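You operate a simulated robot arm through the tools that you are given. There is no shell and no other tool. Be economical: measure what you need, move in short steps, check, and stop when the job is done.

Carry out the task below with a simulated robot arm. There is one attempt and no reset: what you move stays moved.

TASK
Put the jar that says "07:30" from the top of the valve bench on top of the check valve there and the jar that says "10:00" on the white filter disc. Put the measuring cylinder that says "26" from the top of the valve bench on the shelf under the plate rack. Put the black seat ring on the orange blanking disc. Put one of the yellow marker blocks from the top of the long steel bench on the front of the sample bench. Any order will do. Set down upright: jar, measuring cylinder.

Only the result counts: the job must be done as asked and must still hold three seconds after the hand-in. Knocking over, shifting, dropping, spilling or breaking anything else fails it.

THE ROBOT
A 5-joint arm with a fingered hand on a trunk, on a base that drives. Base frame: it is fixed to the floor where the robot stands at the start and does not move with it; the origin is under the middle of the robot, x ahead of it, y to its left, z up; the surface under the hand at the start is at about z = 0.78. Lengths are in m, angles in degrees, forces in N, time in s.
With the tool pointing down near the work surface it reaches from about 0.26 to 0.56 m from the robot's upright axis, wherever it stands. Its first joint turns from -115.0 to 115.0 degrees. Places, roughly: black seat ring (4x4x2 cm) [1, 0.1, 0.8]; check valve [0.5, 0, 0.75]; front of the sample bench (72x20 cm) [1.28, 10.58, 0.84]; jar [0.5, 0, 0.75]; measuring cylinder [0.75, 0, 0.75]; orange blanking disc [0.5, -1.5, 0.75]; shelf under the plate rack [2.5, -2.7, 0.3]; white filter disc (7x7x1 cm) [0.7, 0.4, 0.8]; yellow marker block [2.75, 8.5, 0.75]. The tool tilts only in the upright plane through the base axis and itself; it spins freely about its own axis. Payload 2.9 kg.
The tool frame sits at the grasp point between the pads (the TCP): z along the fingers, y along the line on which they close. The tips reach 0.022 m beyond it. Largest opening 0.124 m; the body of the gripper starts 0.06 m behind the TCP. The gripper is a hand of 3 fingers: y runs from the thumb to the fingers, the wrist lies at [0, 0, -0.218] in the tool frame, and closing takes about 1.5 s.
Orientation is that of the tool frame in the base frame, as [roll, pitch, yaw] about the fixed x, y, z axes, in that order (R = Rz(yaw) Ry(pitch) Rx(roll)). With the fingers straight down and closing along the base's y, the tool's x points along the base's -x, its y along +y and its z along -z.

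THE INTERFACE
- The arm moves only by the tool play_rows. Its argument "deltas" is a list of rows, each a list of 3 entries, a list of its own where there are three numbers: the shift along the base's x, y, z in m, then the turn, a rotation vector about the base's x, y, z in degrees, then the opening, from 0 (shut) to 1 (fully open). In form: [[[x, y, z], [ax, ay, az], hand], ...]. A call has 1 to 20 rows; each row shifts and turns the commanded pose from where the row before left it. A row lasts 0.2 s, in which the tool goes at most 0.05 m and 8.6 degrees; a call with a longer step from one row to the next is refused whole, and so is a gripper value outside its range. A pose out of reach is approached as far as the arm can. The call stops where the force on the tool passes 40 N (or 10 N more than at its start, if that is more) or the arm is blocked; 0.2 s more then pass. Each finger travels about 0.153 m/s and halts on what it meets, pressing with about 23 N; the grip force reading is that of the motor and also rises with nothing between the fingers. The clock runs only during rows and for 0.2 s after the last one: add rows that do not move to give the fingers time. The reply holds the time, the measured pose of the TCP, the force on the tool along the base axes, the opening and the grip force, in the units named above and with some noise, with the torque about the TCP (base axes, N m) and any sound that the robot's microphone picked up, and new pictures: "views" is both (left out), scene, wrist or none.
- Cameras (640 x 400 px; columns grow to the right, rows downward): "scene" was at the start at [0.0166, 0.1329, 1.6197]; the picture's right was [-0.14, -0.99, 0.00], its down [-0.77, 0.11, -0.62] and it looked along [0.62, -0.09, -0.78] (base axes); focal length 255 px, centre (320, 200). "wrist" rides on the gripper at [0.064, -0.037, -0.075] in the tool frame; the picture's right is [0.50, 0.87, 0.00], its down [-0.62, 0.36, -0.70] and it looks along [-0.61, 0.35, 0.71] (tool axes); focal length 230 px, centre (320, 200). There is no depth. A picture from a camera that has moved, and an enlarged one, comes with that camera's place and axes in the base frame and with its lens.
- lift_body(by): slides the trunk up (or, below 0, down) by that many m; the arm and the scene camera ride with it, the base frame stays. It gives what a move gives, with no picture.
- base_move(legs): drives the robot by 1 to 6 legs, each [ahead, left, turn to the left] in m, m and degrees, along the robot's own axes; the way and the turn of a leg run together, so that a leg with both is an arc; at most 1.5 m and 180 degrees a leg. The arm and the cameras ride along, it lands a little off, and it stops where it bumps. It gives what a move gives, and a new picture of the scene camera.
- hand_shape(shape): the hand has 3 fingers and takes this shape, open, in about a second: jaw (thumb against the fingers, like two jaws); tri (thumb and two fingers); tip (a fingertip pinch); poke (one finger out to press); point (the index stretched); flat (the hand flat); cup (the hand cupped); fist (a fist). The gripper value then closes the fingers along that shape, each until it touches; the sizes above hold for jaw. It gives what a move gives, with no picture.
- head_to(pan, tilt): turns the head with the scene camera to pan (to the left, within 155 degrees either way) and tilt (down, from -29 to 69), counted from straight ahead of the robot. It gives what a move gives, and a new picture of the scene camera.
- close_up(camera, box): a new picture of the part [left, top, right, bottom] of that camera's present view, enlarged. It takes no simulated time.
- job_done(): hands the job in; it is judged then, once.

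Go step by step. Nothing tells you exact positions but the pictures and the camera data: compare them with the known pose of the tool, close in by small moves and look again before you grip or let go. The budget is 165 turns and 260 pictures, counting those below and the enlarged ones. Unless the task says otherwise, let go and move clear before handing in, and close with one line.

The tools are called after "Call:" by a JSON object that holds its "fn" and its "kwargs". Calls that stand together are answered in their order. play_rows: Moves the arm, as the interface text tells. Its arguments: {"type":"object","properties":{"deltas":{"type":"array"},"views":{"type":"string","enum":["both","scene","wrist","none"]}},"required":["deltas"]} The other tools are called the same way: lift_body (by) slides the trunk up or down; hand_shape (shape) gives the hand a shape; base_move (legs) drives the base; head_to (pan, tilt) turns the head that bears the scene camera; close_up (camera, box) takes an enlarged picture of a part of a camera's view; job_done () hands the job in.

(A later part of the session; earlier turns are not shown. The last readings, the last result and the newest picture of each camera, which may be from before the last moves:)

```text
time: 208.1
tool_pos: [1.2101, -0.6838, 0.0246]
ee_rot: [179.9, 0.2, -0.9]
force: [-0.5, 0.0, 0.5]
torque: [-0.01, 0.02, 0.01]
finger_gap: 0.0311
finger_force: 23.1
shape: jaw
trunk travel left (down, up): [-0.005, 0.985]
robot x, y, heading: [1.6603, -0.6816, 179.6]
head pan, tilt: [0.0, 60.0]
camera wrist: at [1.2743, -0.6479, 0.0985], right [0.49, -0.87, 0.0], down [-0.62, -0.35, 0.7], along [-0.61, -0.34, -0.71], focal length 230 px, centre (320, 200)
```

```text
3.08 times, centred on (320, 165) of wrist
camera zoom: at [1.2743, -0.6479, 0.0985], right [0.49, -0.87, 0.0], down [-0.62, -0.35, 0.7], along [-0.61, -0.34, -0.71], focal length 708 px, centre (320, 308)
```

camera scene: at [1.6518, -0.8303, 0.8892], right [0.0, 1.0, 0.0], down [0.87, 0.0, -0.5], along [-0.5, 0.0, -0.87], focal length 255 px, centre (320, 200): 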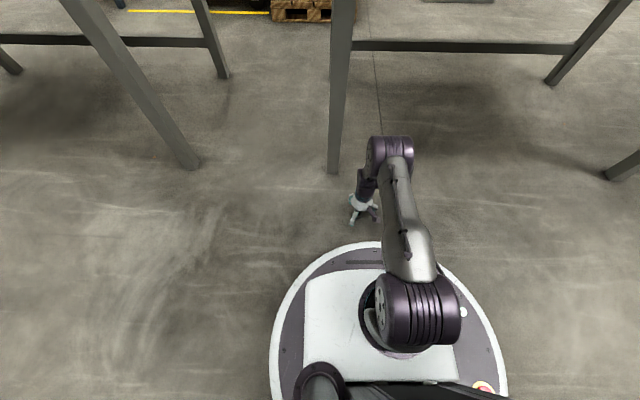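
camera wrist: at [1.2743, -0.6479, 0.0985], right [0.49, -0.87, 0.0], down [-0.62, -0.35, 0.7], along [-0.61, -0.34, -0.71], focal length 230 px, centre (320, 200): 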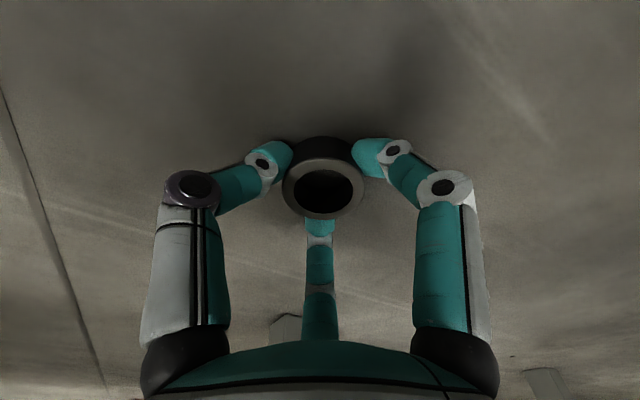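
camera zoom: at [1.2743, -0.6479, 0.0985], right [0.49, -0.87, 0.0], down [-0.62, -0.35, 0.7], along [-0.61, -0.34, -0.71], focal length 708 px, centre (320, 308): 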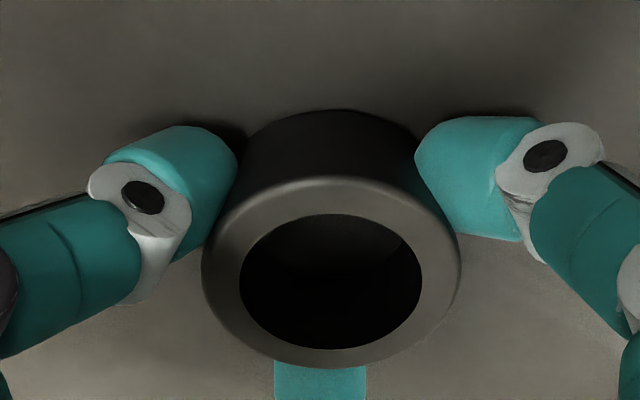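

This time the fingertips hold the ring at mid-height. I'll lift gently and check.

Call:
{"fn": "play_rows", "kwargs": {"deltas": [[[0, 0, 0.01], [0, 0, 0], 0], [[0, 0, 0.02], [0, 0, 0], 0], [[0, 0, 0.02], [0, 0, 0], 0], [[0, 0, 0.02], [0, 0, 0], 0], [[0, 0, 0.02], [0, 0, 0], 0], [[0, 0, 0], [0, 0, 0], 0], [[0, 0, 0], [0, 0, 0], 0], [[0, 0, 0], [0, 0, 0], 0], [[0, 0, 0], [0, 0, 0], 0], [[0, 0, 0], [0, 0, 0], 0]], "views": "wrist"}}

```text
time: 210.3
tool_pos: [1.2114, -0.6839, 0.1119]
ee_rot: [180.0, 0.3, -0.9]
force: [-0.1, -0.2, -0.6]
torque: [-0.02, 0.01, 0.0]
finger_gap: 0.0306
finger_force: 22.7
shape: jaw
trunk travel left (down, up): [-0.005, 0.985]
robot x, y, heading: [1.6549, -0.6807, 180.0]
head pan, tilt: [0.0, 60.0]
camera wrist: at [1.2741, -0.6481, 0.1879], right [0.49, -0.87, 0.0], down [-0.62, -0.35, 0.7], along [-0.62, -0.34, -0.71], focal length 230 px, centre (320, 200)
```

wrist: 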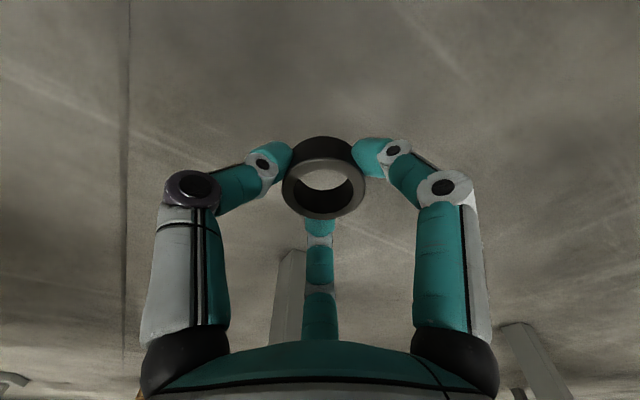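

Call:
{"fn": "play_rows", "kwargs": {"deltas": [[[0, 0, 0.03], [0, 0, 0], 0], [[0, 0, 0.035], [0, 0, 0], 0], [[0, 0, 0.035], [0, 0, 0], 0], [[0, 0, 0.035], [0, 0, 0], 0], [[0.02, 0, 0.035], [0, 0, 0], 0], [[0.02, 0, 0.03], [0, 0, 0], 0], [[0.02, 0, 0.03], [0, 0, 0], 0], [[0, 0, 0.03], [0, 0, 0], 0], [[0, 0, 0], [0, 0, 0], 0]], "views": "wrist"}}

Call:
{"fn": "base_move", "kwargs": {"legs": [[-0.2, 0, 0]]}}

Call:
{"fn": "lift_body", "kwargs": {"by": 0.36}}

Call:
{"fn": "lift_body", "kwargs": {"by": 0.36}}

```text
time: 212.3
tool_pos: [1.2689, -0.6833, 0.3747]
ee_rot: [179.9, 0.2, -0.9]
force: [0.6, -0.7, -0.7]
torque: [0.02, 0.0, -0.02]
finger_gap: 0.0307
finger_force: 22.9
shape: jaw
trunk travel left (down, up): [-0.005, 0.985]
robot x, y, heading: [1.6547, -0.684, 180.0]
head pan, tilt: [0.0, 60.0]
camera wrist: at [1.3346, -0.6477, 0.4495], right [0.49, -0.87, 0.0], down [-0.62, -0.35, 0.7], along [-0.62, -0.34, -0.71], focal length 230 px, centre (320, 200)
```

wrist: 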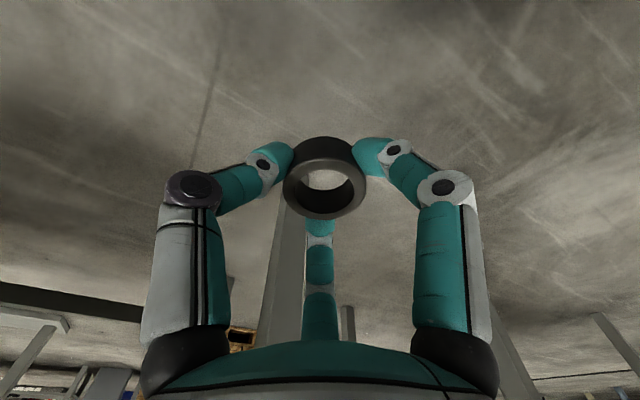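

```text
time: 213.9
tool_pos: [1.4716, -0.6825, 0.3738]
ee_rot: [-180.0, 0.2, -0.9]
force: [-0.3, 0.7, -0.7]
torque: [0.01, -0.01, -0.05]
finger_gap: 0.0305
finger_force: 23.2
shape: jaw
trunk travel left (down, up): [-0.005, 0.985]
robot x, y, heading: [1.8586, -0.6822, 180.0]
head pan, tilt: [0.0, 60.0]
camera scene: at [1.8533, -0.8305, 0.8892], right [0.0, 1.0, 0.0], down [0.87, 0.0, -0.5], along [-0.5, 0.0, -0.87], focal length 255 px, centre (320, 200)
```

scene: 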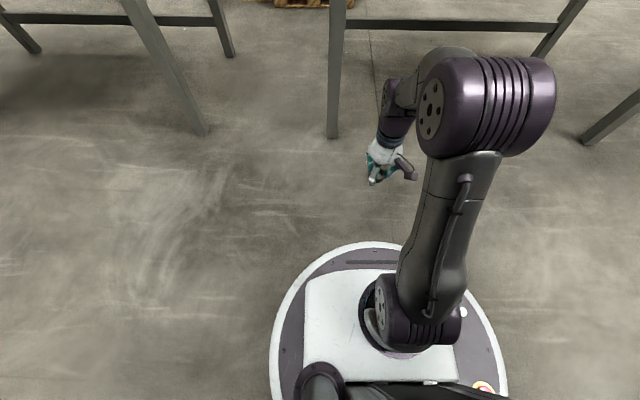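

```text
time: 217.4
tool_pos: [1.4721, -0.6831, 0.734]
ee_rot: [180.0, 0.1, -0.9]
force: [0.9, 0.0, -0.9]
torque: [0.01, 0.02, -0.02]
finger_gap: 0.0307
finger_force: 22.6
shape: jaw
trunk travel left (down, up): [-0.365, 0.625]
robot x, y, heading: [1.8594, -0.6836, 179.8]
head pan, tilt: [0.0, 60.0]
```

```text
time: 220.9
tool_pos: [1.4711, -0.6836, 1.0948]
ee_rot: [-180.0, 0.3, -0.9]
force: [0.1, -0.4, 0.5]
torque: [-0.03, 0.0, -0.03]
finger_gap: 0.0306
finger_force: 23.1
shape: jaw
trunk travel left (down, up): [-0.725, 0.265]
robot x, y, heading: [1.8593, -0.6848, 180.0]
head pan, tilt: [0.0, 60.0]
```

The grip is steady at 0.0306. I'll take the ring to the orange disc at about (0.56, -1.60), going round the far end of the dark bench so that I can reach it from its open side.

Call:
{"fn": "base_move", "kwargs": {"legs": [[0.2, 1.15, 0], [0, 1.15, 0], [0.8, 0, 0]]}}

Call:
{"fn": "head_to", "kwargs": {"pan": -15, "tilt": 35}}

```text
time: 236.3
tool_pos: [0.4538, -2.9943, 1.0947]
ee_rot: [-180.0, 0.2, -1.1]
force: [0.6, -0.7, -0.5]
torque: [-0.01, 0.0, 0.01]
finger_gap: 0.0305
finger_force: 23.7
shape: jaw
trunk travel left (down, up): [-0.725, 0.265]
robot x, y, heading: [0.837, -2.9935, 179.6]
head pan, tilt: [0.0, 60.0]
camera scene: at [0.8353, -3.1416, 1.6092], right [0.0, 1.0, 0.0], down [0.87, 0.0, -0.5], along [-0.5, 0.0, -0.87], focal length 255 px, centre (320, 200)
```

scene: 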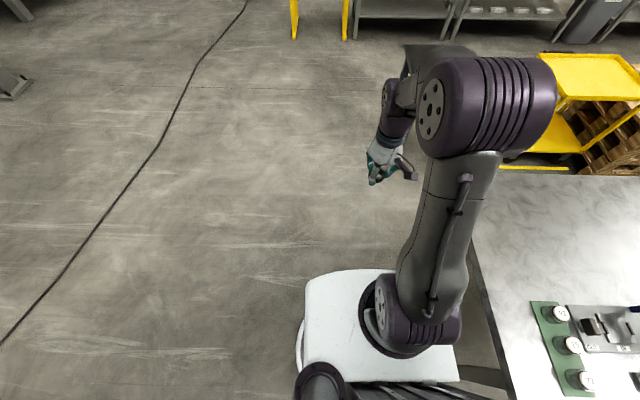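

```text
time: 237.2
tool_pos: [0.4551, -2.9926, 1.095]
ee_rot: [-179.9, 0.2, -0.9]
force: [0.0, -0.2, 0.2]
torque: [0.04, -0.02, -0.02]
finger_gap: 0.0306
finger_force: 22.9
shape: jaw
trunk travel left (down, up): [-0.725, 0.265]
robot x, y, heading: [0.8381, -2.9925, 179.5]
head pan, tilt: [-15.0, 35.0]
camera scene: at [0.8172, -3.1188, 1.6434], right [0.26, 0.97, 0.0], down [0.55, -0.15, -0.82], along [-0.79, 0.21, -0.57], focal length 255 px, centre (320, 200)
```

scene: 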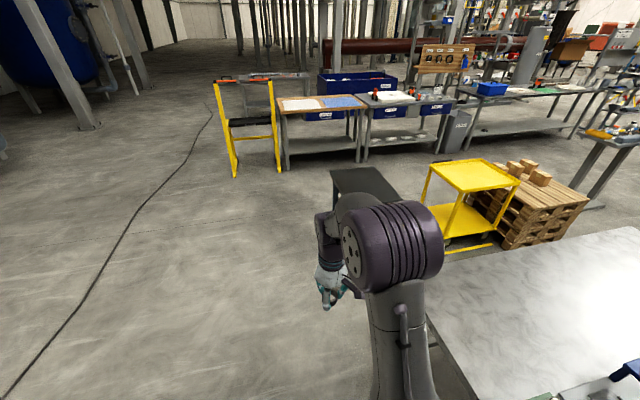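

Call:
{"fn": "base_move", "kwargs": {"legs": [[0.86, 0, 0], [0, 0, -90], [0.7, 0, 0]]}}

Call:
{"fn": "head_to", "kwargs": {"pan": 20, "tilt": 50}}

```text
time: 249.0
tool_pos: [-0.0067, -1.9046, 1.0946]
ee_rot: [-180.0, 0.2, -91.3]
force: [0.5, -0.9, -0.3]
torque: [0.01, -0.02, -0.02]
finger_gap: 0.0307
finger_force: 23.8
shape: jaw
trunk travel left (down, up): [-0.725, 0.265]
robot x, y, heading: [-0.0121, -2.2886, 89.5]
head pan, tilt: [-15.0, 35.0]
camera scene: at [-0.1318, -2.267, 1.6435], right [0.96, -0.27, 0.0], down [-0.15, -0.55, -0.82], along [0.22, 0.79, -0.57], focal length 255 px, centre (320, 200)
```

scene: 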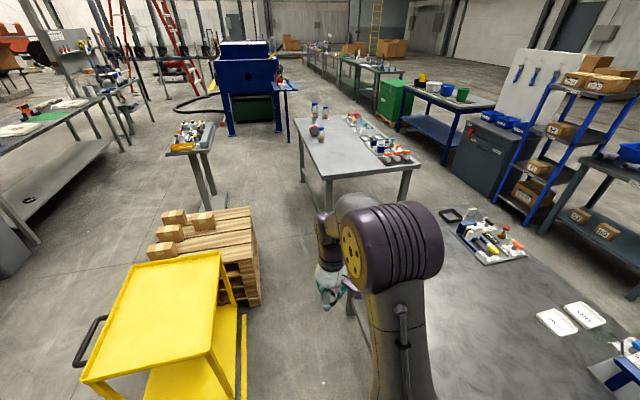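

```text
time: 250.0
tool_pos: [-0.008, -1.906, 1.0946]
ee_rot: [-180.0, 0.1, -91.3]
force: [0.8, 0.4, -0.2]
torque: [-0.02, -0.03, 0.01]
finger_gap: 0.0306
finger_force: 22.9
shape: jaw
trunk travel left (down, up): [-0.725, 0.265]
robot x, y, heading: [-0.0107, -2.2933, 89.4]
head pan, tilt: [20.0, 50.0]
camera scene: at [-0.181, -2.2794, 1.6218], right [0.94, 0.33, 0.0], down [0.26, -0.72, -0.64], along [-0.21, 0.61, -0.77], focal length 255 px, centre (320, 200)
```

scene: 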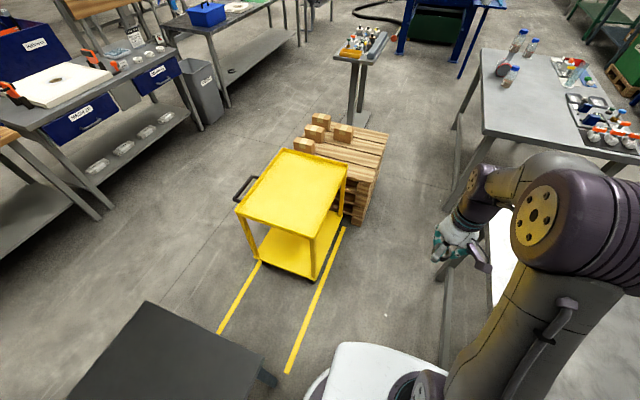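

Call:
{"fn": "base_move", "kwargs": {"legs": [[0.69, 0, 0.5], [0, 0, -90]]}}

Call:
{"fn": "head_to", "kwargs": {"pan": 0, "tilt": 55}}

Call:
{"fn": "close_up", "kwargs": {"camera": "scene", "box": [260, 100, 440, 240]}}

```text
time: 257.6
tool_pos: [0.38, -1.6133, 1.0955]
ee_rot: [-180.0, 0.3, 177.9]
force: [0.2, 1.0, -0.1]
torque: [0.04, 0.04, -0.03]
finger_gap: 0.0304
finger_force: 23.2
shape: jaw
trunk travel left (down, up): [-0.725, 0.265]
robot x, y, heading: [-0.0058, -1.604, -1.3]
head pan, tilt: [20.0, 50.0]
camera scene: at [0.0115, -1.4335, 1.6218], right [0.32, -0.95, 0.0], down [-0.73, -0.25, -0.64], along [0.61, 0.21, -0.77], focal length 255 px, centre (320, 200)
```

scene: 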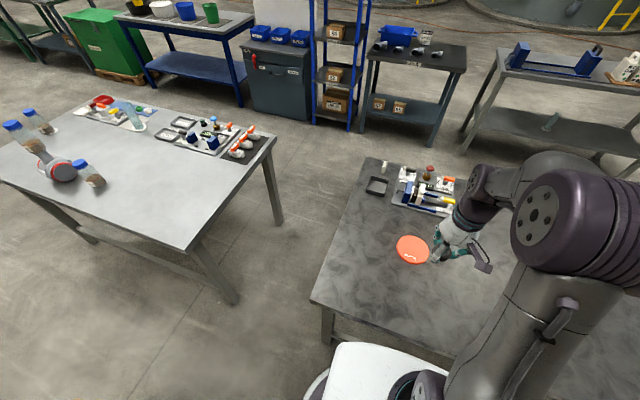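

```text
time: 258.5
tool_pos: [0.3803, -1.6128, 1.0946]
ee_rot: [180.0, 0.3, 177.9]
force: [-0.4, -0.3, -0.8]
torque: [0.0, 0.06, 0.01]
finger_gap: 0.0303
finger_force: 22.3
shape: jaw
trunk travel left (down, up): [-0.725, 0.265]
robot x, y, heading: [-0.0102, -1.6036, -1.1]
head pan, tilt: [0.0, 55.0]
camera scene: at [0.0106, -1.4597, 1.6153], right [-0.02, -1.0, 0.0], down [-0.82, 0.02, -0.57], along [0.57, -0.01, -0.82], focal length 255 px, centre (320, 200)
```

scene: 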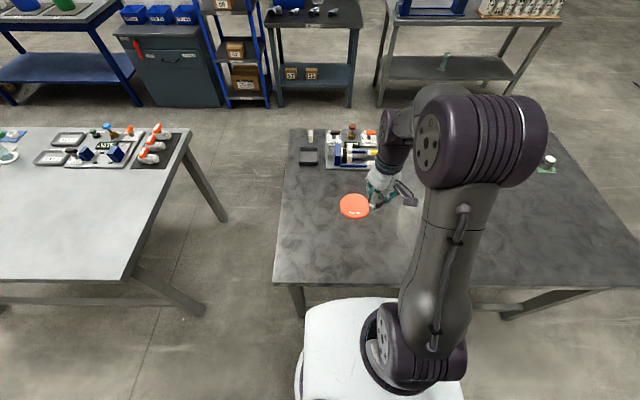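

```text
2.86 times, centred on (350, 170) of scene
camera zoom: at [0.0106, -1.4597, 1.6153], right [-0.02, -1.0, 0.0], down [-0.82, 0.02, -0.57], along [0.57, -0.01, -0.82], focal length 728 px, centre (234, 286)
```

zoom: 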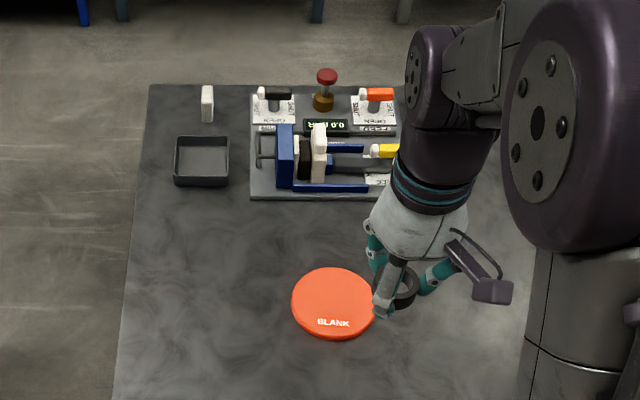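

Call:
{"fn": "base_move", "kwargs": {"legs": [[0.04, 0, 1]]}}

Call:
{"fn": "play_rows", "kwargs": {"deltas": [[[0.0225, 0.0015, -0.03], [0, 0, 0], 0], [[0.0225, 0.0015, -0.03], [0, 0, 0], 0], [[0.0225, 0.0015, -0.03], [0, 0, 0], 0], [[0.0225, 0.0015, -0.03], [0, 0, 0], 0], [[0.0225, 0.0015, -0.03], [0, 0, 0], 0], [[0.0225, 0.0015, -0.03], [0, 0, 0], 0], [[0, 0, 0], [0, 0, 0], 0]]}}

Call:
{"fn": "close_up", "kwargs": {"camera": "scene", "box": [310, 160, 430, 250]}}

```text
time: 259.4
tool_pos: [0.4202, -1.6068, 1.0943]
ee_rot: [-180.0, 0.2, 178.8]
force: [-0.2, -0.2, -0.3]
torque: [0.01, 0.0, 0.02]
finger_gap: 0.0305
finger_force: 23.0
shape: jaw
trunk travel left (down, up): [-0.725, 0.265]
robot x, y, heading: [0.0288, -1.6027, -0.2]
head pan, tilt: [0.0, 55.0]
camera scene: at [0.048, -1.46, 1.6153], right [0.0, -1.0, 0.0], down [-0.82, 0.0, -0.57], along [0.57, 0.0, -0.82], focal length 255 px, centre (320, 200)
```

scene: 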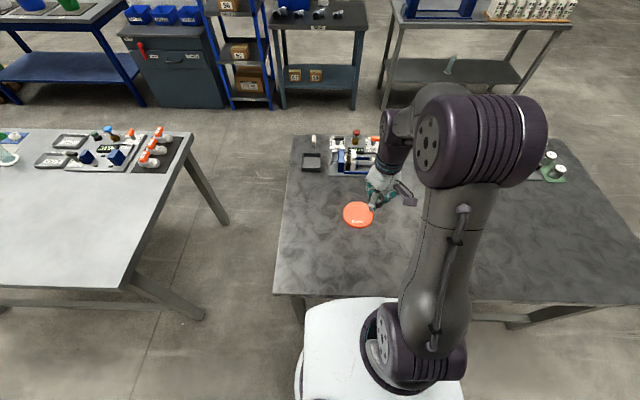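

```text
time: 261.0
tool_pos: [0.5552, -1.5971, 0.9165]
ee_rot: [-180.0, 0.1, 178.9]
force: [1.2, -0.1, 0.2]
torque: [0.0, -0.02, -0.03]
finger_gap: 0.0305
finger_force: 23.0
shape: jaw
trunk travel left (down, up): [-0.725, 0.265]
robot x, y, heading: [0.0363, -1.6038, -0.4]
head pan, tilt: [0.0, 55.0]
camera scene: at [0.0469, -1.4601, 1.6153], right [0.0, -1.0, 0.0], down [-0.82, 0.0, -0.57], along [0.57, 0.0, -0.82], focal length 255 px, centre (320, 200)
camera wrist: at [0.4894, -1.6335, 0.9904], right [-0.48, 0.88, 0.0], down [0.62, 0.34, 0.7], along [0.62, 0.34, -0.71], focal length 230 px, centre (320, 200)
```

scene: 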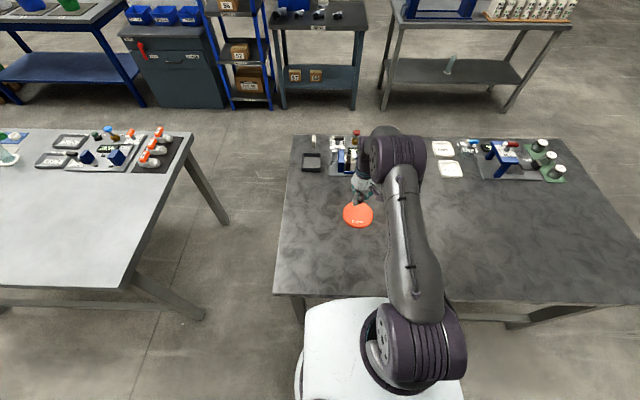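
wrist: 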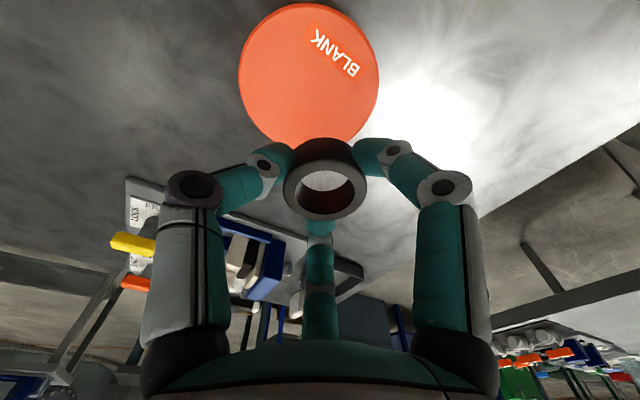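

```text
4.44 times, centred on (370, 205) of scene
camera zoom: at [0.0469, -1.4601, 1.6153], right [0.0, -1.0, 0.0], down [-0.82, 0.0, -0.57], along [0.57, 0.0, -0.82], focal length 1132 px, centre (98, 178)
```

zoom: 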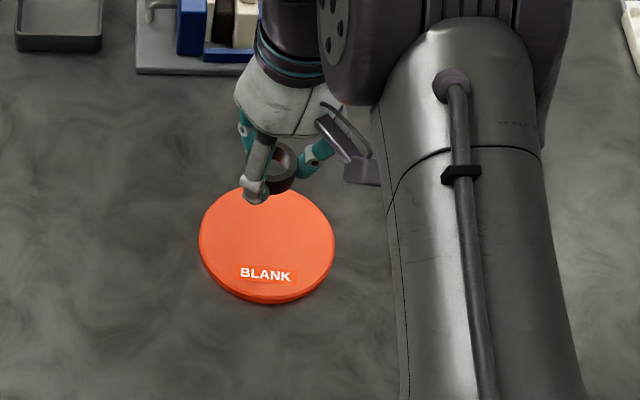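

Call:
{"fn": "play_rows", "kwargs": {"deltas": [[[-0.009, -0.014, -0.02], [0, 0, 0], 0], [[0, 0, -0.03], [0, 0, 0], 0], [[0, 0, -0.03], [0, 0, 0], 0], [[0, 0, 0], [0, 0, 0], 0]]}}

Call:
{"fn": "close_up", "kwargs": {"camera": "scene", "box": [330, 180, 400, 230]}}

```text
time: 262.0
tool_pos: [0.5461, -1.6105, 0.8336]
ee_rot: [-179.9, 0.2, 178.9]
force: [0.6, -0.1, -1.1]
torque: [0.02, 0.0, 0.01]
finger_gap: 0.0302
finger_force: 22.9
shape: jaw
trunk travel left (down, up): [-0.725, 0.265]
robot x, y, heading: [0.0332, -1.6035, -0.4]
head pan, tilt: [0.0, 55.0]
camera scene: at [0.0475, -1.46, 1.6153], right [0.0, -1.0, 0.0], down [-0.82, 0.0, -0.57], along [0.57, 0.0, -0.82], focal length 255 px, centre (320, 200)
camera wrist: at [0.4801, -1.6472, 0.9091], right [-0.48, 0.88, 0.0], down [0.62, 0.34, 0.7], along [0.62, 0.34, -0.71], focal length 230 px, centre (320, 200)
```

scene: 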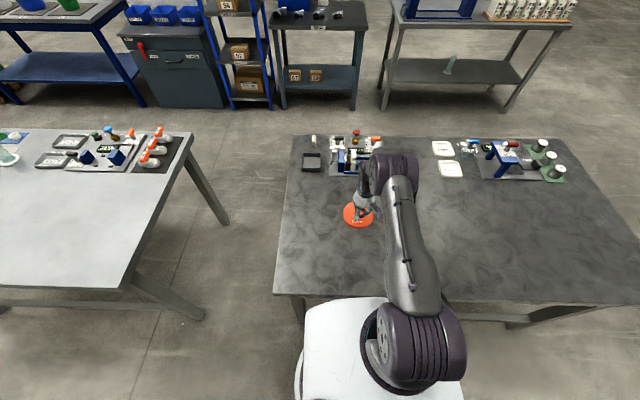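
wrist: 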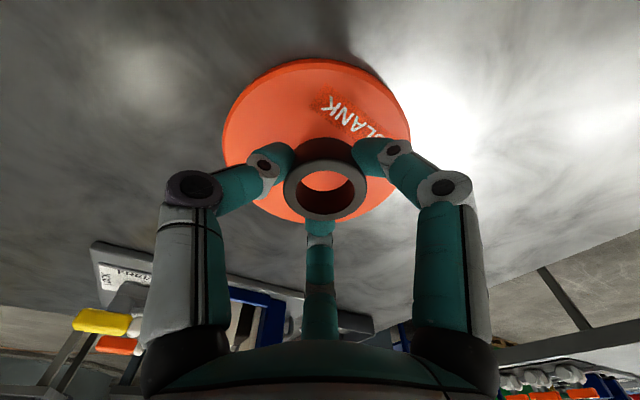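

```text
8.00 times, centred on (365, 205) of scene
camera zoom: at [0.0475, -1.46, 1.6153], right [0.0, -1.0, 0.0], down [-0.82, 0.0, -0.57], along [0.57, 0.0, -0.82], focal length 2037 px, centre (-40, 160)
```

zoom: 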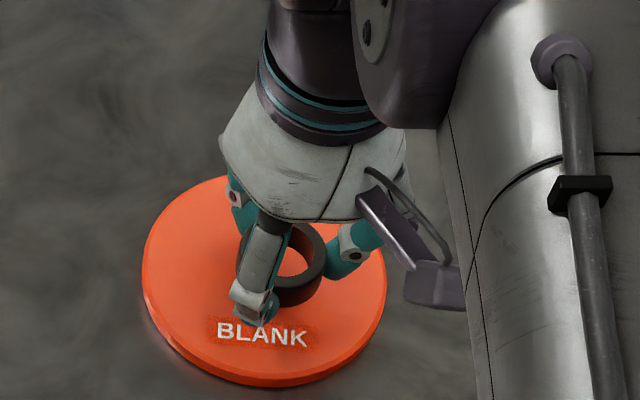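

Call:
{"fn": "play_rows", "kwargs": {"deltas": [[[0, 0, -0.006], [0, 0, 0], 0], [[0, 0, -0.004], [0, 0, 0], 0], [[0, 0, 0], [0, 0, 0], 0]], "views": "none"}}

Call:
{"fn": "play_rows", "kwargs": {"deltas": [[[0, 0, -0.0025], [0, 0, 0], 0], [[0, 0, 0], [0, 0, 0], 0]], "views": "none"}}

Call:
{"fn": "play_rows", "kwargs": {"deltas": [[[0, 0, -0.0025], [0, 0, 0], 0], [[0, 0, 0], [0, 0, 0], 0]], "views": "none"}}

```text
time: 262.8
tool_pos: [0.5466, -1.6123, 0.8245]
ee_rot: [-180.0, 0.1, 178.9]
force: [0.4, 0.6, 0.7]
torque: [0.01, -0.03, 0.03]
finger_gap: 0.0305
finger_force: 22.8
shape: jaw
trunk travel left (down, up): [-0.725, 0.265]
robot x, y, heading: [0.0337, -1.6006, -0.4]
head pan, tilt: [0.0, 55.0]
```

```text
time: 263.4
tool_pos: [0.5452, -1.612, 0.8219]
ee_rot: [179.9, 0.2, 179.0]
force: [0.8, -0.7, -0.3]
torque: [-0.02, 0.0, -0.02]
finger_gap: 0.0303
finger_force: 22.5
shape: jaw
trunk travel left (down, up): [-0.725, 0.265]
robot x, y, heading: [0.0328, -1.6037, 0.0]
head pan, tilt: [0.0, 55.0]
```

```text
time: 264.0
tool_pos: [0.5463, -1.611, 0.8186]
ee_rot: [179.9, 0.2, 179.0]
force: [0.2, -0.7, -0.7]
torque: [-0.01, 0.02, 0.01]
finger_gap: 0.0305
finger_force: 22.7
shape: jaw
trunk travel left (down, up): [-0.725, 0.265]
robot x, y, heading: [0.0376, -1.6048, -0.2]
head pan, tilt: [0.0, 55.0]
```

Call:
{"fn": "play_rows", "kwargs": {"deltas": [[[0, 0, -0.0025], [0, 0, 0], 0], [[0, 0, 0], [0, 0, 0], 0]], "views": "none"}}

Call:
{"fn": "play_rows", "kwargs": {"deltas": [[[0, 0, -0.0025], [0, 0, 0], 0], [[0, 0, 0], [0, 0, 0], 0]], "views": "none"}}

Call:
{"fn": "play_rows", "kwargs": {"deltas": [[[0, 0, -0.0025], [0, 0, 0], 0], [[0, 0, 0], [0, 0, 0], 0]], "views": "none"}}

```text
time: 264.6
tool_pos: [0.5445, -1.6112, 0.8182]
ee_rot: [179.9, 0.2, 178.9]
force: [-0.4, 0.6, 0.2]
torque: [0.01, 0.01, 0.02]
finger_gap: 0.0305
finger_force: 22.9
shape: jaw
trunk travel left (down, up): [-0.725, 0.265]
robot x, y, heading: [0.032, -1.6053, -0.0]
head pan, tilt: [0.0, 55.0]
```

```text
time: 265.2
tool_pos: [0.5453, -1.6124, 0.8153]
ee_rot: [179.9, 0.1, 178.8]
force: [0.3, -1.0, 4.0]
torque: [0.01, 0.09, -0.03]
finger_gap: 0.0306
finger_force: 23.5
shape: jaw
trunk travel left (down, up): [-0.725, 0.265]
robot x, y, heading: [0.0326, -1.6042, -0.1]
head pan, tilt: [0.0, 55.0]
```

```text
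time: 265.8
tool_pos: [0.545, -1.612, 0.814]
ee_rot: [-180.0, 0.5, 178.9]
force: [1.8, 0.7, 20.3]
torque: [0.05, 0.15, 0.0]
finger_gap: 0.0311
finger_force: 22.9
shape: jaw
trunk travel left (down, up): [-0.725, 0.265]
robot x, y, heading: [0.0349, -1.6016, 0.0]
head pan, tilt: [0.0, 55.0]
```

Call:
{"fn": "play_rows", "kwargs": {"deltas": [[[0, 0, 0.0025], [0, 0, 0], 0], [[0, 0, 0], [0, 0, 0], 0], [[0, 0, 0], [0, 0, 0], 0.35], [[0, 0, 0], [0, 0, 0], 0.5], [[0, 0, 0], [0, 0, 0], 0.6], [[0, 0, 0], [0, 0, 0], 0.6], [[0, 0, 0.02], [0, 0, 0], 0.6], [[0, 0, 0.03], [0, 0, 0], 0.6], [[0, 0, 0.04], [0, 0, 0], 0.8], [[0, 0, 0.04], [0, 0, 0], 1]]}}

Call:
{"fn": "close_up", "kwargs": {"camera": "scene", "box": [330, 180, 400, 230]}}

```text
time: 268.0
tool_pos: [0.5452, -1.6118, 0.945]
ee_rot: [180.0, 0.2, 178.8]
force: [-0.5, -0.6, 0.0]
torque: [-0.04, 0.01, 0.03]
finger_gap: 0.124
finger_force: 0.1
shape: jaw
trunk travel left (down, up): [-0.725, 0.265]
robot x, y, heading: [0.0349, -1.6056, -0.3]
head pan, tilt: [0.0, 55.0]
camera scene: at [0.0469, -1.46, 1.6152], right [0.0, -1.0, 0.0], down [-0.82, 0.0, -0.57], along [0.57, 0.0, -0.82], focal length 255 px, centre (320, 200)
camera wrist: at [0.4793, -1.6476, 1.0196], right [-0.48, 0.88, 0.0], down [0.62, 0.34, 0.7], along [0.62, 0.34, -0.71], focal length 230 px, centre (320, 200)
```

scene: 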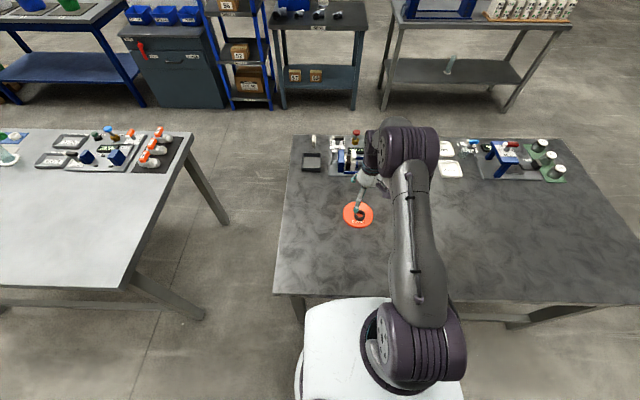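
wrist: 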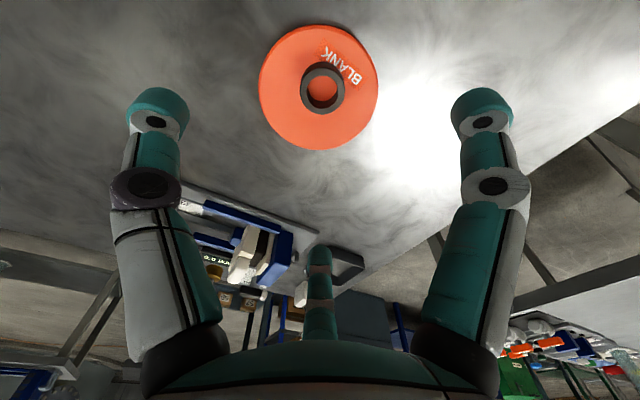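

```text
8.00 times, centred on (365, 205) of scene
camera zoom: at [0.0469, -1.46, 1.6152], right [0.0, -1.0, 0.0], down [-0.82, 0.0, -0.57], along [0.57, 0.0, -0.82], focal length 2037 px, centre (-40, 160)
```

zoom: 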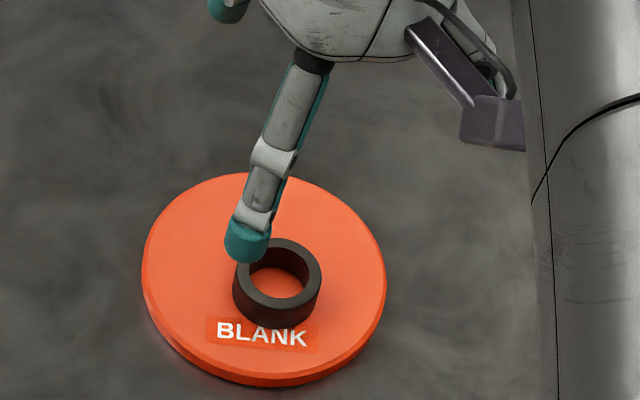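

The ring lies flat on the orange disc. I'll fold the arm up and drive back north toward the long aisle.

Call:
{"fn": "play_rows", "kwargs": {"deltas": [[[-0.02, 0, 0.04], [0, 0, 0], 1], [[-0.02, 0, 0.04], [0, 0, 0], 1], [[-0.02, 0, 0.04], [0, 0, 0], 1], [[-0.02, 0, 0.04], [0, 0, 0], 1], [[-0.02, 0, 0.04], [0, 0, 0], 1], [[-0.02, 0, 0.04], [0, 0, 0], 1]], "views": "none"}}

Call:
{"fn": "base_move", "kwargs": {"legs": [[-0.05, 0, 0], [0, 0, 90], [1.35, 0, 0], [1.35, 0, 0], [0, -0.75, 0], [0, -0.75, 0]]}}

Call:
{"fn": "head_to", "kwargs": {"pan": 0, "tilt": 20}}

```text
time: 269.4
tool_pos: [0.4252, -1.6115, 1.1851]
ee_rot: [-180.0, 0.2, 178.8]
force: [0.3, -0.9, 0.6]
torque: [0.0, 0.01, -0.02]
finger_gap: 0.124
finger_force: 0.2
shape: jaw
trunk travel left (down, up): [-0.725, 0.265]
robot x, y, heading: [0.0329, -1.6031, -0.4]
head pan, tilt: [0.0, 55.0]
```

```text
time: 276.6
tool_pos: [-0.0418, -0.8716, 1.1828]
ee_rot: [179.8, 0.1, -85.4]
force: [-0.3, 0.2, -0.1]
torque: [-0.02, 0.02, 0.02]
finger_gap: 0.1237
finger_force: 0.0
shape: jaw
trunk travel left (down, up): [-0.725, 0.265]
robot x, y, heading: [-0.0088, -1.2629, 95.5]
head pan, tilt: [0.0, 55.0]
stopped in leg 3: the robot was blocked; the commanded pose is now the measured one
camera scene: at [-0.1528, -1.2664, 1.6155], right [1.0, 0.09, 0.0], down [0.08, -0.82, -0.57], along [-0.06, 0.57, -0.82], focal length 255 px, centre (320, 200)
```

scene: 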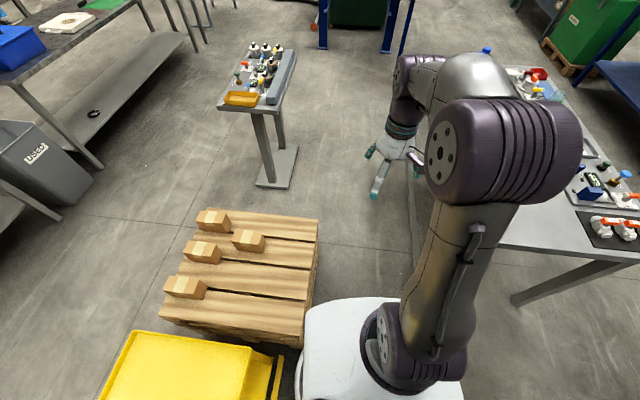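

```text
time: 277.6
tool_pos: [-0.0428, -0.8722, 1.1837]
ee_rot: [-180.0, 0.2, -85.4]
force: [0.1, 0.0, 0.1]
torque: [0.01, 0.05, 0.02]
finger_gap: 0.1238
finger_force: 0.1
shape: jaw
trunk travel left (down, up): [-0.725, 0.265]
robot x, y, heading: [-0.0143, -1.2601, 95.2]
head pan, tilt: [0.0, 20.0]
camera scene: at [-0.157, -1.2466, 1.6673], right [1.0, 0.09, 0.0], down [0.03, -0.34, -0.94], along [-0.09, 0.94, -0.34], focal length 255 px, centre (320, 200)
```

scene: 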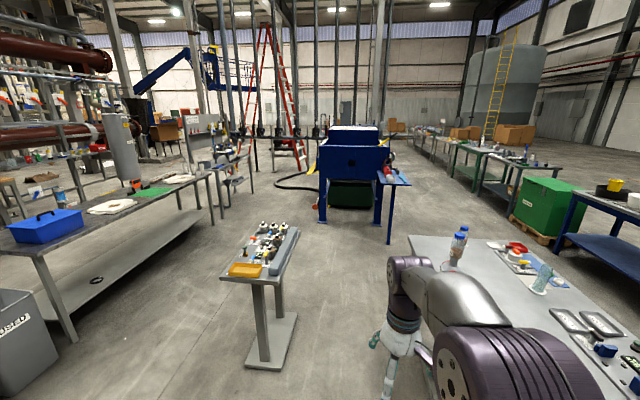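

The base bumped the pallet on its left. I'll straighten, shift right by 8 cm and check before moving on.

Call:
{"fn": "base_move", "kwargs": {"legs": [[0, 0, -5.2], [0.05, -0.08, 0]]}}

Call:
{"fn": "head_to", "kwargs": {"pan": 25, "tilt": 65}}

```text
time: 279.2
tool_pos: [0.0726, -0.8202, 1.184]
ee_rot: [180.0, 0.2, -90.6]
force: [0.2, -1.2, -0.2]
torque: [0.0, 0.01, -0.01]
finger_gap: 0.124
finger_force: 0.1
shape: jaw
trunk travel left (down, up): [-0.725, 0.265]
robot x, y, heading: [0.0707, -1.2111, 90.3]
head pan, tilt: [0.0, 20.0]
camera scene: at [-0.0748, -1.1831, 1.6674], right [1.0, 0.0, 0.0], down [0.0, -0.34, -0.94], along [0.0, 0.94, -0.34], focal length 255 px, centre (320, 200)
```

scene: 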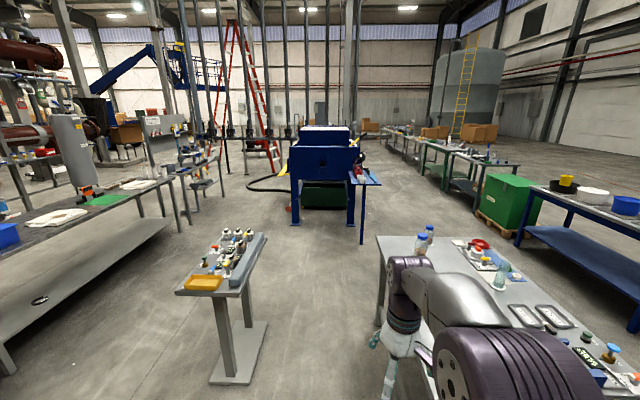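

```text
time: 280.3
tool_pos: [0.0721, -0.8203, 1.1851]
ee_rot: [-179.9, 0.1, -90.6]
force: [0.1, -0.9, -0.2]
torque: [-0.02, 0.03, 0.02]
finger_gap: 0.1241
finger_force: 0.0
shape: jaw
trunk travel left (down, up): [-0.725, 0.265]
robot x, y, heading: [0.0627, -1.2158, 90.3]
head pan, tilt: [25.0, 65.0]
camera scene: at [-0.1008, -1.2215, 1.6037], right [0.9, 0.43, 0.0], down [0.39, -0.82, -0.42], along [-0.18, 0.38, -0.91], focal length 255 px, centre (320, 200)
```

scene: 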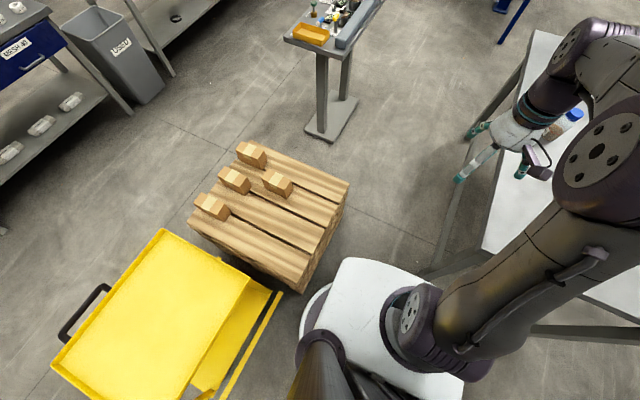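

Call:
{"fn": "base_move", "kwargs": {"legs": [[1.2, 0, 0], [1.11, 0, 0], [0, -0.75, 0], [0, -0.75, 0]]}}

Call:
{"fn": "head_to", "kwargs": {"pan": 0, "tilt": 20}}

```text
time: 299.0
tool_pos: [1.5291, 1.5275, 1.183]
ee_rot: [-180.0, 0.2, -89.2]
force: [0.3, -0.6, 0.5]
torque: [0.01, 0.04, 0.01]
finger_gap: 0.124
finger_force: 0.2
shape: jaw
trunk travel left (down, up): [-0.725, 0.265]
robot x, y, heading: [1.5358, 1.1343, 91.5]
head pan, tilt: [25.0, 65.0]
camera scene: at [1.3652, 1.1223, 1.6037], right [0.9, 0.45, 0.0], down [0.4, -0.81, -0.42], along [-0.19, 0.38, -0.91], focal length 255 px, centre (320, 200)
```

scene: 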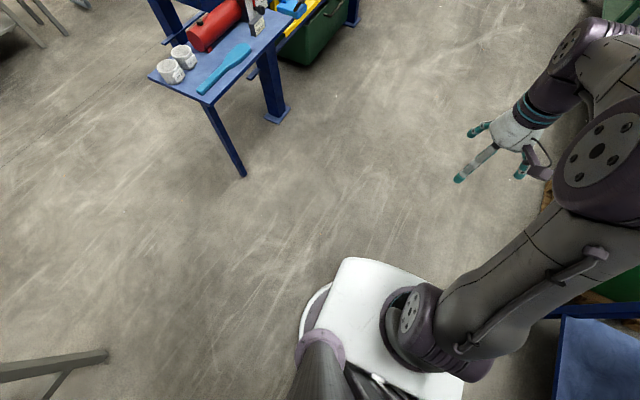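

```text
time: 300.1
tool_pos: [1.53, 1.5261, 1.183]
ee_rot: [179.9, 0.2, -89.3]
force: [-1.1, 0.5, -0.6]
torque: [0.02, -0.01, -0.01]
finger_gap: 0.1241
finger_force: 0.0
shape: jaw
trunk travel left (down, up): [-0.725, 0.265]
robot x, y, heading: [1.5319, 1.1299, 91.4]
head pan, tilt: [0.0, 20.0]
camera scene: at [1.3896, 1.1611, 1.6673], right [1.0, 0.03, 0.0], down [0.01, -0.34, -0.94], along [-0.02, 0.94, -0.34], focal length 255 px, centre (320, 200)
```

scene: 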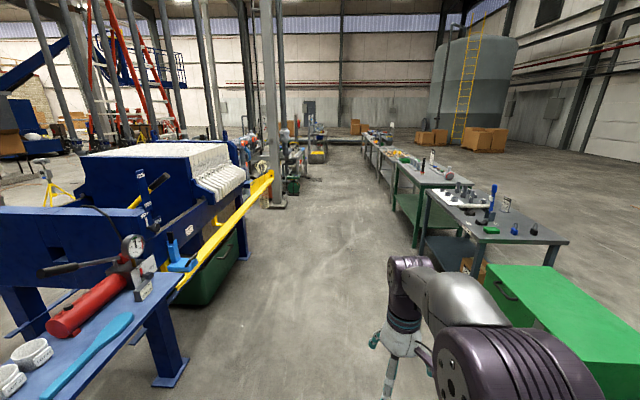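

Call:
{"fn": "base_move", "kwargs": {"legs": [[0, 0, -1.4], [1.4, 0, 0], [1.4, 0, 0], [1.4, 0, 0], [1.2, 0, 0]]}}

Call:
{"fn": "head_to", "kwargs": {"pan": -20, "tilt": 25}}

```text
time: 326.3
tool_pos: [1.6302, 6.9273, 1.1828]
ee_rot: [-180.0, 0.2, -92.6]
force: [0.4, -0.2, 0.5]
torque: [0.01, -0.02, 0.06]
finger_gap: 0.1238
finger_force: 0.0
shape: jaw
trunk travel left (down, up): [-0.725, 0.265]
robot x, y, heading: [1.6113, 6.5302, 88.1]
head pan, tilt: [0.0, 20.0]
camera scene: at [1.4694, 6.5701, 1.6673], right [1.0, -0.03, 0.0], down [-0.01, -0.34, -0.94], along [0.03, 0.94, -0.34], focal length 255 px, centre (320, 200)
```

scene: 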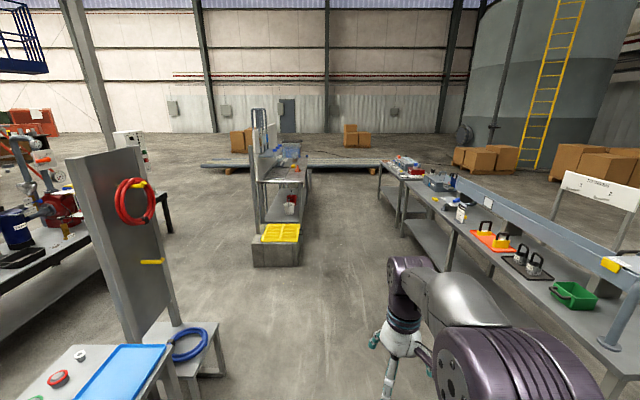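

```text
time: 327.2
tool_pos: [1.6302, 6.927, 1.1838]
ee_rot: [179.9, 0.1, -92.6]
force: [-0.3, 0.6, 0.0]
torque: [0.01, 0.0, -0.03]
finger_gap: 0.1238
finger_force: 0.1
shape: jaw
trunk travel left (down, up): [-0.725, 0.265]
robot x, y, heading: [1.6124, 6.5303, 88.0]
head pan, tilt: [-20.0, 25.0]
camera scene: at [1.5006, 6.5623, 1.6593], right [0.93, -0.37, 0.0], down [-0.16, -0.39, -0.91], along [0.34, 0.84, -0.42], focal length 255 px, centre (320, 200)
```

scene: 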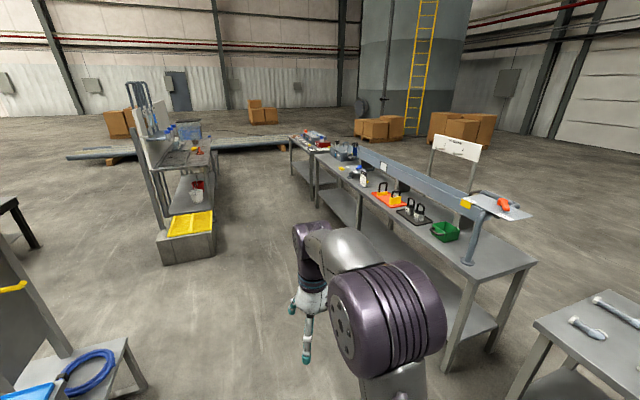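

Call:
{"fn": "close_up", "kwargs": {"camera": "scene", "box": [280, 120, 440, 220]}}

Call:
{"fn": "close_up", "kwargs": {"camera": "scene", "box": [400, 160, 560, 290]}}

Call:
{"fn": "close_up", "kwargs": {"camera": "scene", "box": [120, 80, 240, 270]}}

```text
4.00 times, centred on (360, 170) of scene
camera zoom: at [1.5006, 6.5623, 1.6593], right [0.93, -0.37, 0.0], down [-0.16, -0.39, -0.91], along [0.34, 0.84, -0.42], focal length 1019 px, centre (160, 320)
```

zoom: 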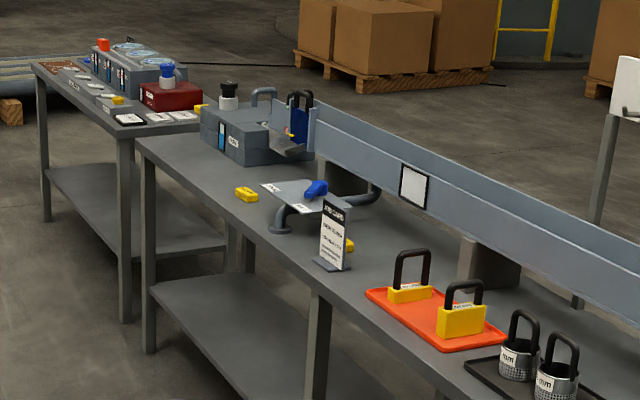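

```text
3.08 times, centred on (480, 225) of scene
camera zoom: at [1.5006, 6.5623, 1.6593], right [0.93, -0.37, 0.0], down [-0.16, -0.39, -0.91], along [0.34, 0.84, -0.42], focal length 784 px, centre (-172, 123)
```

zoom: 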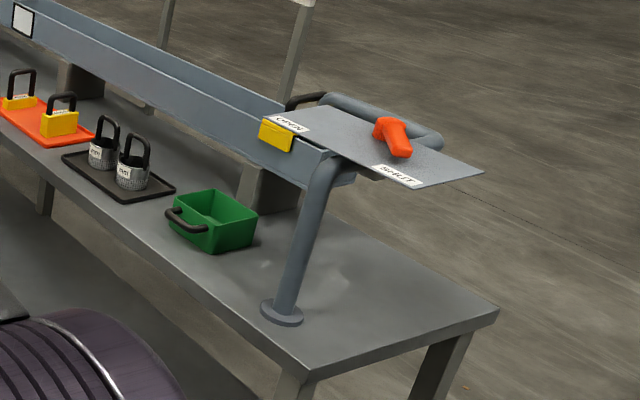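

```text
2.11 times, centred on (180, 175) of scene
camera zoom: at [1.5006, 6.5623, 1.6593], right [0.93, -0.37, 0.0], down [-0.16, -0.39, -0.91], along [0.34, 0.84, -0.42], focal length 536 px, centre (615, 253)
```

zoom: 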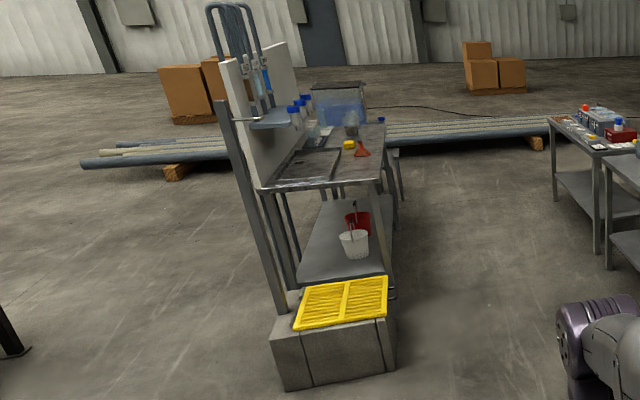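

I see yellow blocks on the long steel bench; a free one lies near (2.72, 8.96) by the bench's aisle edge. The sample bench is on the left, beyond it. I'll drive up beside the block and turn toward it.

Call:
{"fn": "base_move", "kwargs": {"legs": [[1.2, -0.2, 2], [1.2, 0, 0], [0, 0, -90]]}}

Call:
{"fn": "head_to", "kwargs": {"pan": 0, "tilt": 45}}

```text
time: 342.9
tool_pos: [2.243, 8.9156, 1.1849]
ee_rot: [180.0, 0.2, 177.9]
force: [-0.2, 0.4, 0.1]
torque: [-0.01, 0.04, 0.01]
finger_gap: 0.1241
finger_force: 0.0
shape: jaw
trunk travel left (down, up): [-0.725, 0.265]
robot x, y, heading: [1.8529, 8.9283, -1.4]
head pan, tilt: [-20.0, 25.0]
camera scene: at [1.8808, 9.0426, 1.6593], right [-0.36, -0.93, 0.0], down [-0.39, 0.15, -0.91], along [0.84, -0.33, -0.42], focal length 255 px, centre (320, 200)
```

scene: 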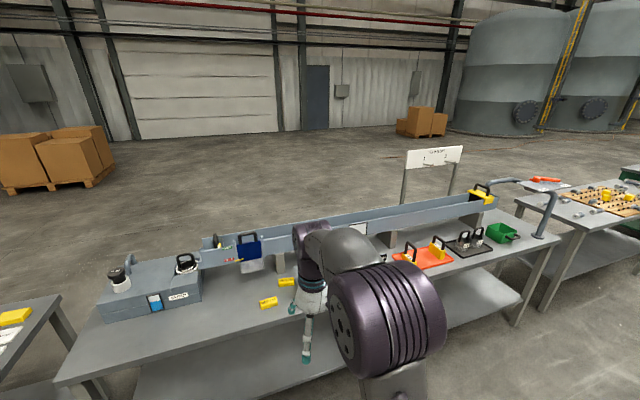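

```text
time: 343.7
tool_pos: [2.244, 8.9157, 1.1834]
ee_rot: [-180.0, 0.2, 178.0]
force: [0.4, -0.6, 0.4]
torque: [0.01, -0.01, -0.02]
finger_gap: 0.1239
finger_force: 0.1
shape: jaw
trunk travel left (down, up): [-0.725, 0.265]
robot x, y, heading: [1.8495, 8.932, -1.3]
head pan, tilt: [0.0, 45.0]
camera scene: at [1.8763, 9.0741, 1.6288], right [-0.02, -1.0, 0.0], down [-0.71, 0.02, -0.71], along [0.71, -0.02, -0.71], focal length 255 px, centre (320, 200)
```

scene: 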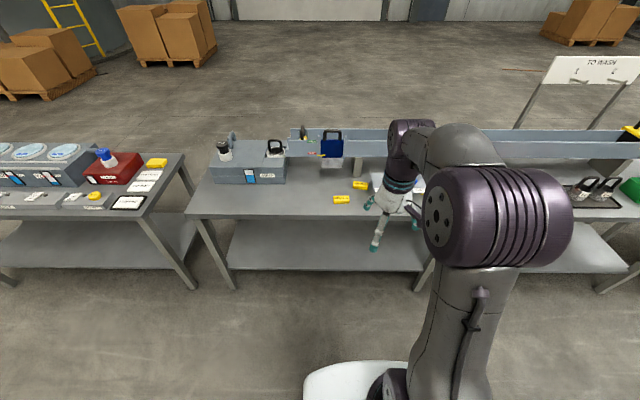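

Call:
{"fn": "close_up", "kwargs": {"camera": "scene", "box": [300, 150, 420, 240]}}

```text
4.44 times, centred on (360, 195) of scene
camera zoom: at [1.8763, 9.0741, 1.6288], right [-0.02, -1.0, 0.0], down [-0.71, 0.02, -0.71], along [0.71, -0.02, -0.71], focal length 1132 px, centre (142, 222)
```

zoom: 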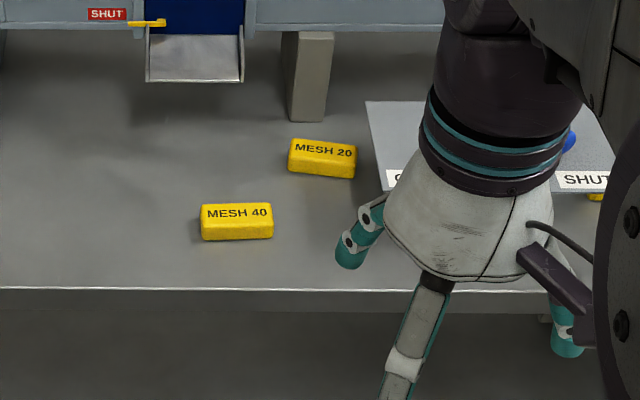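

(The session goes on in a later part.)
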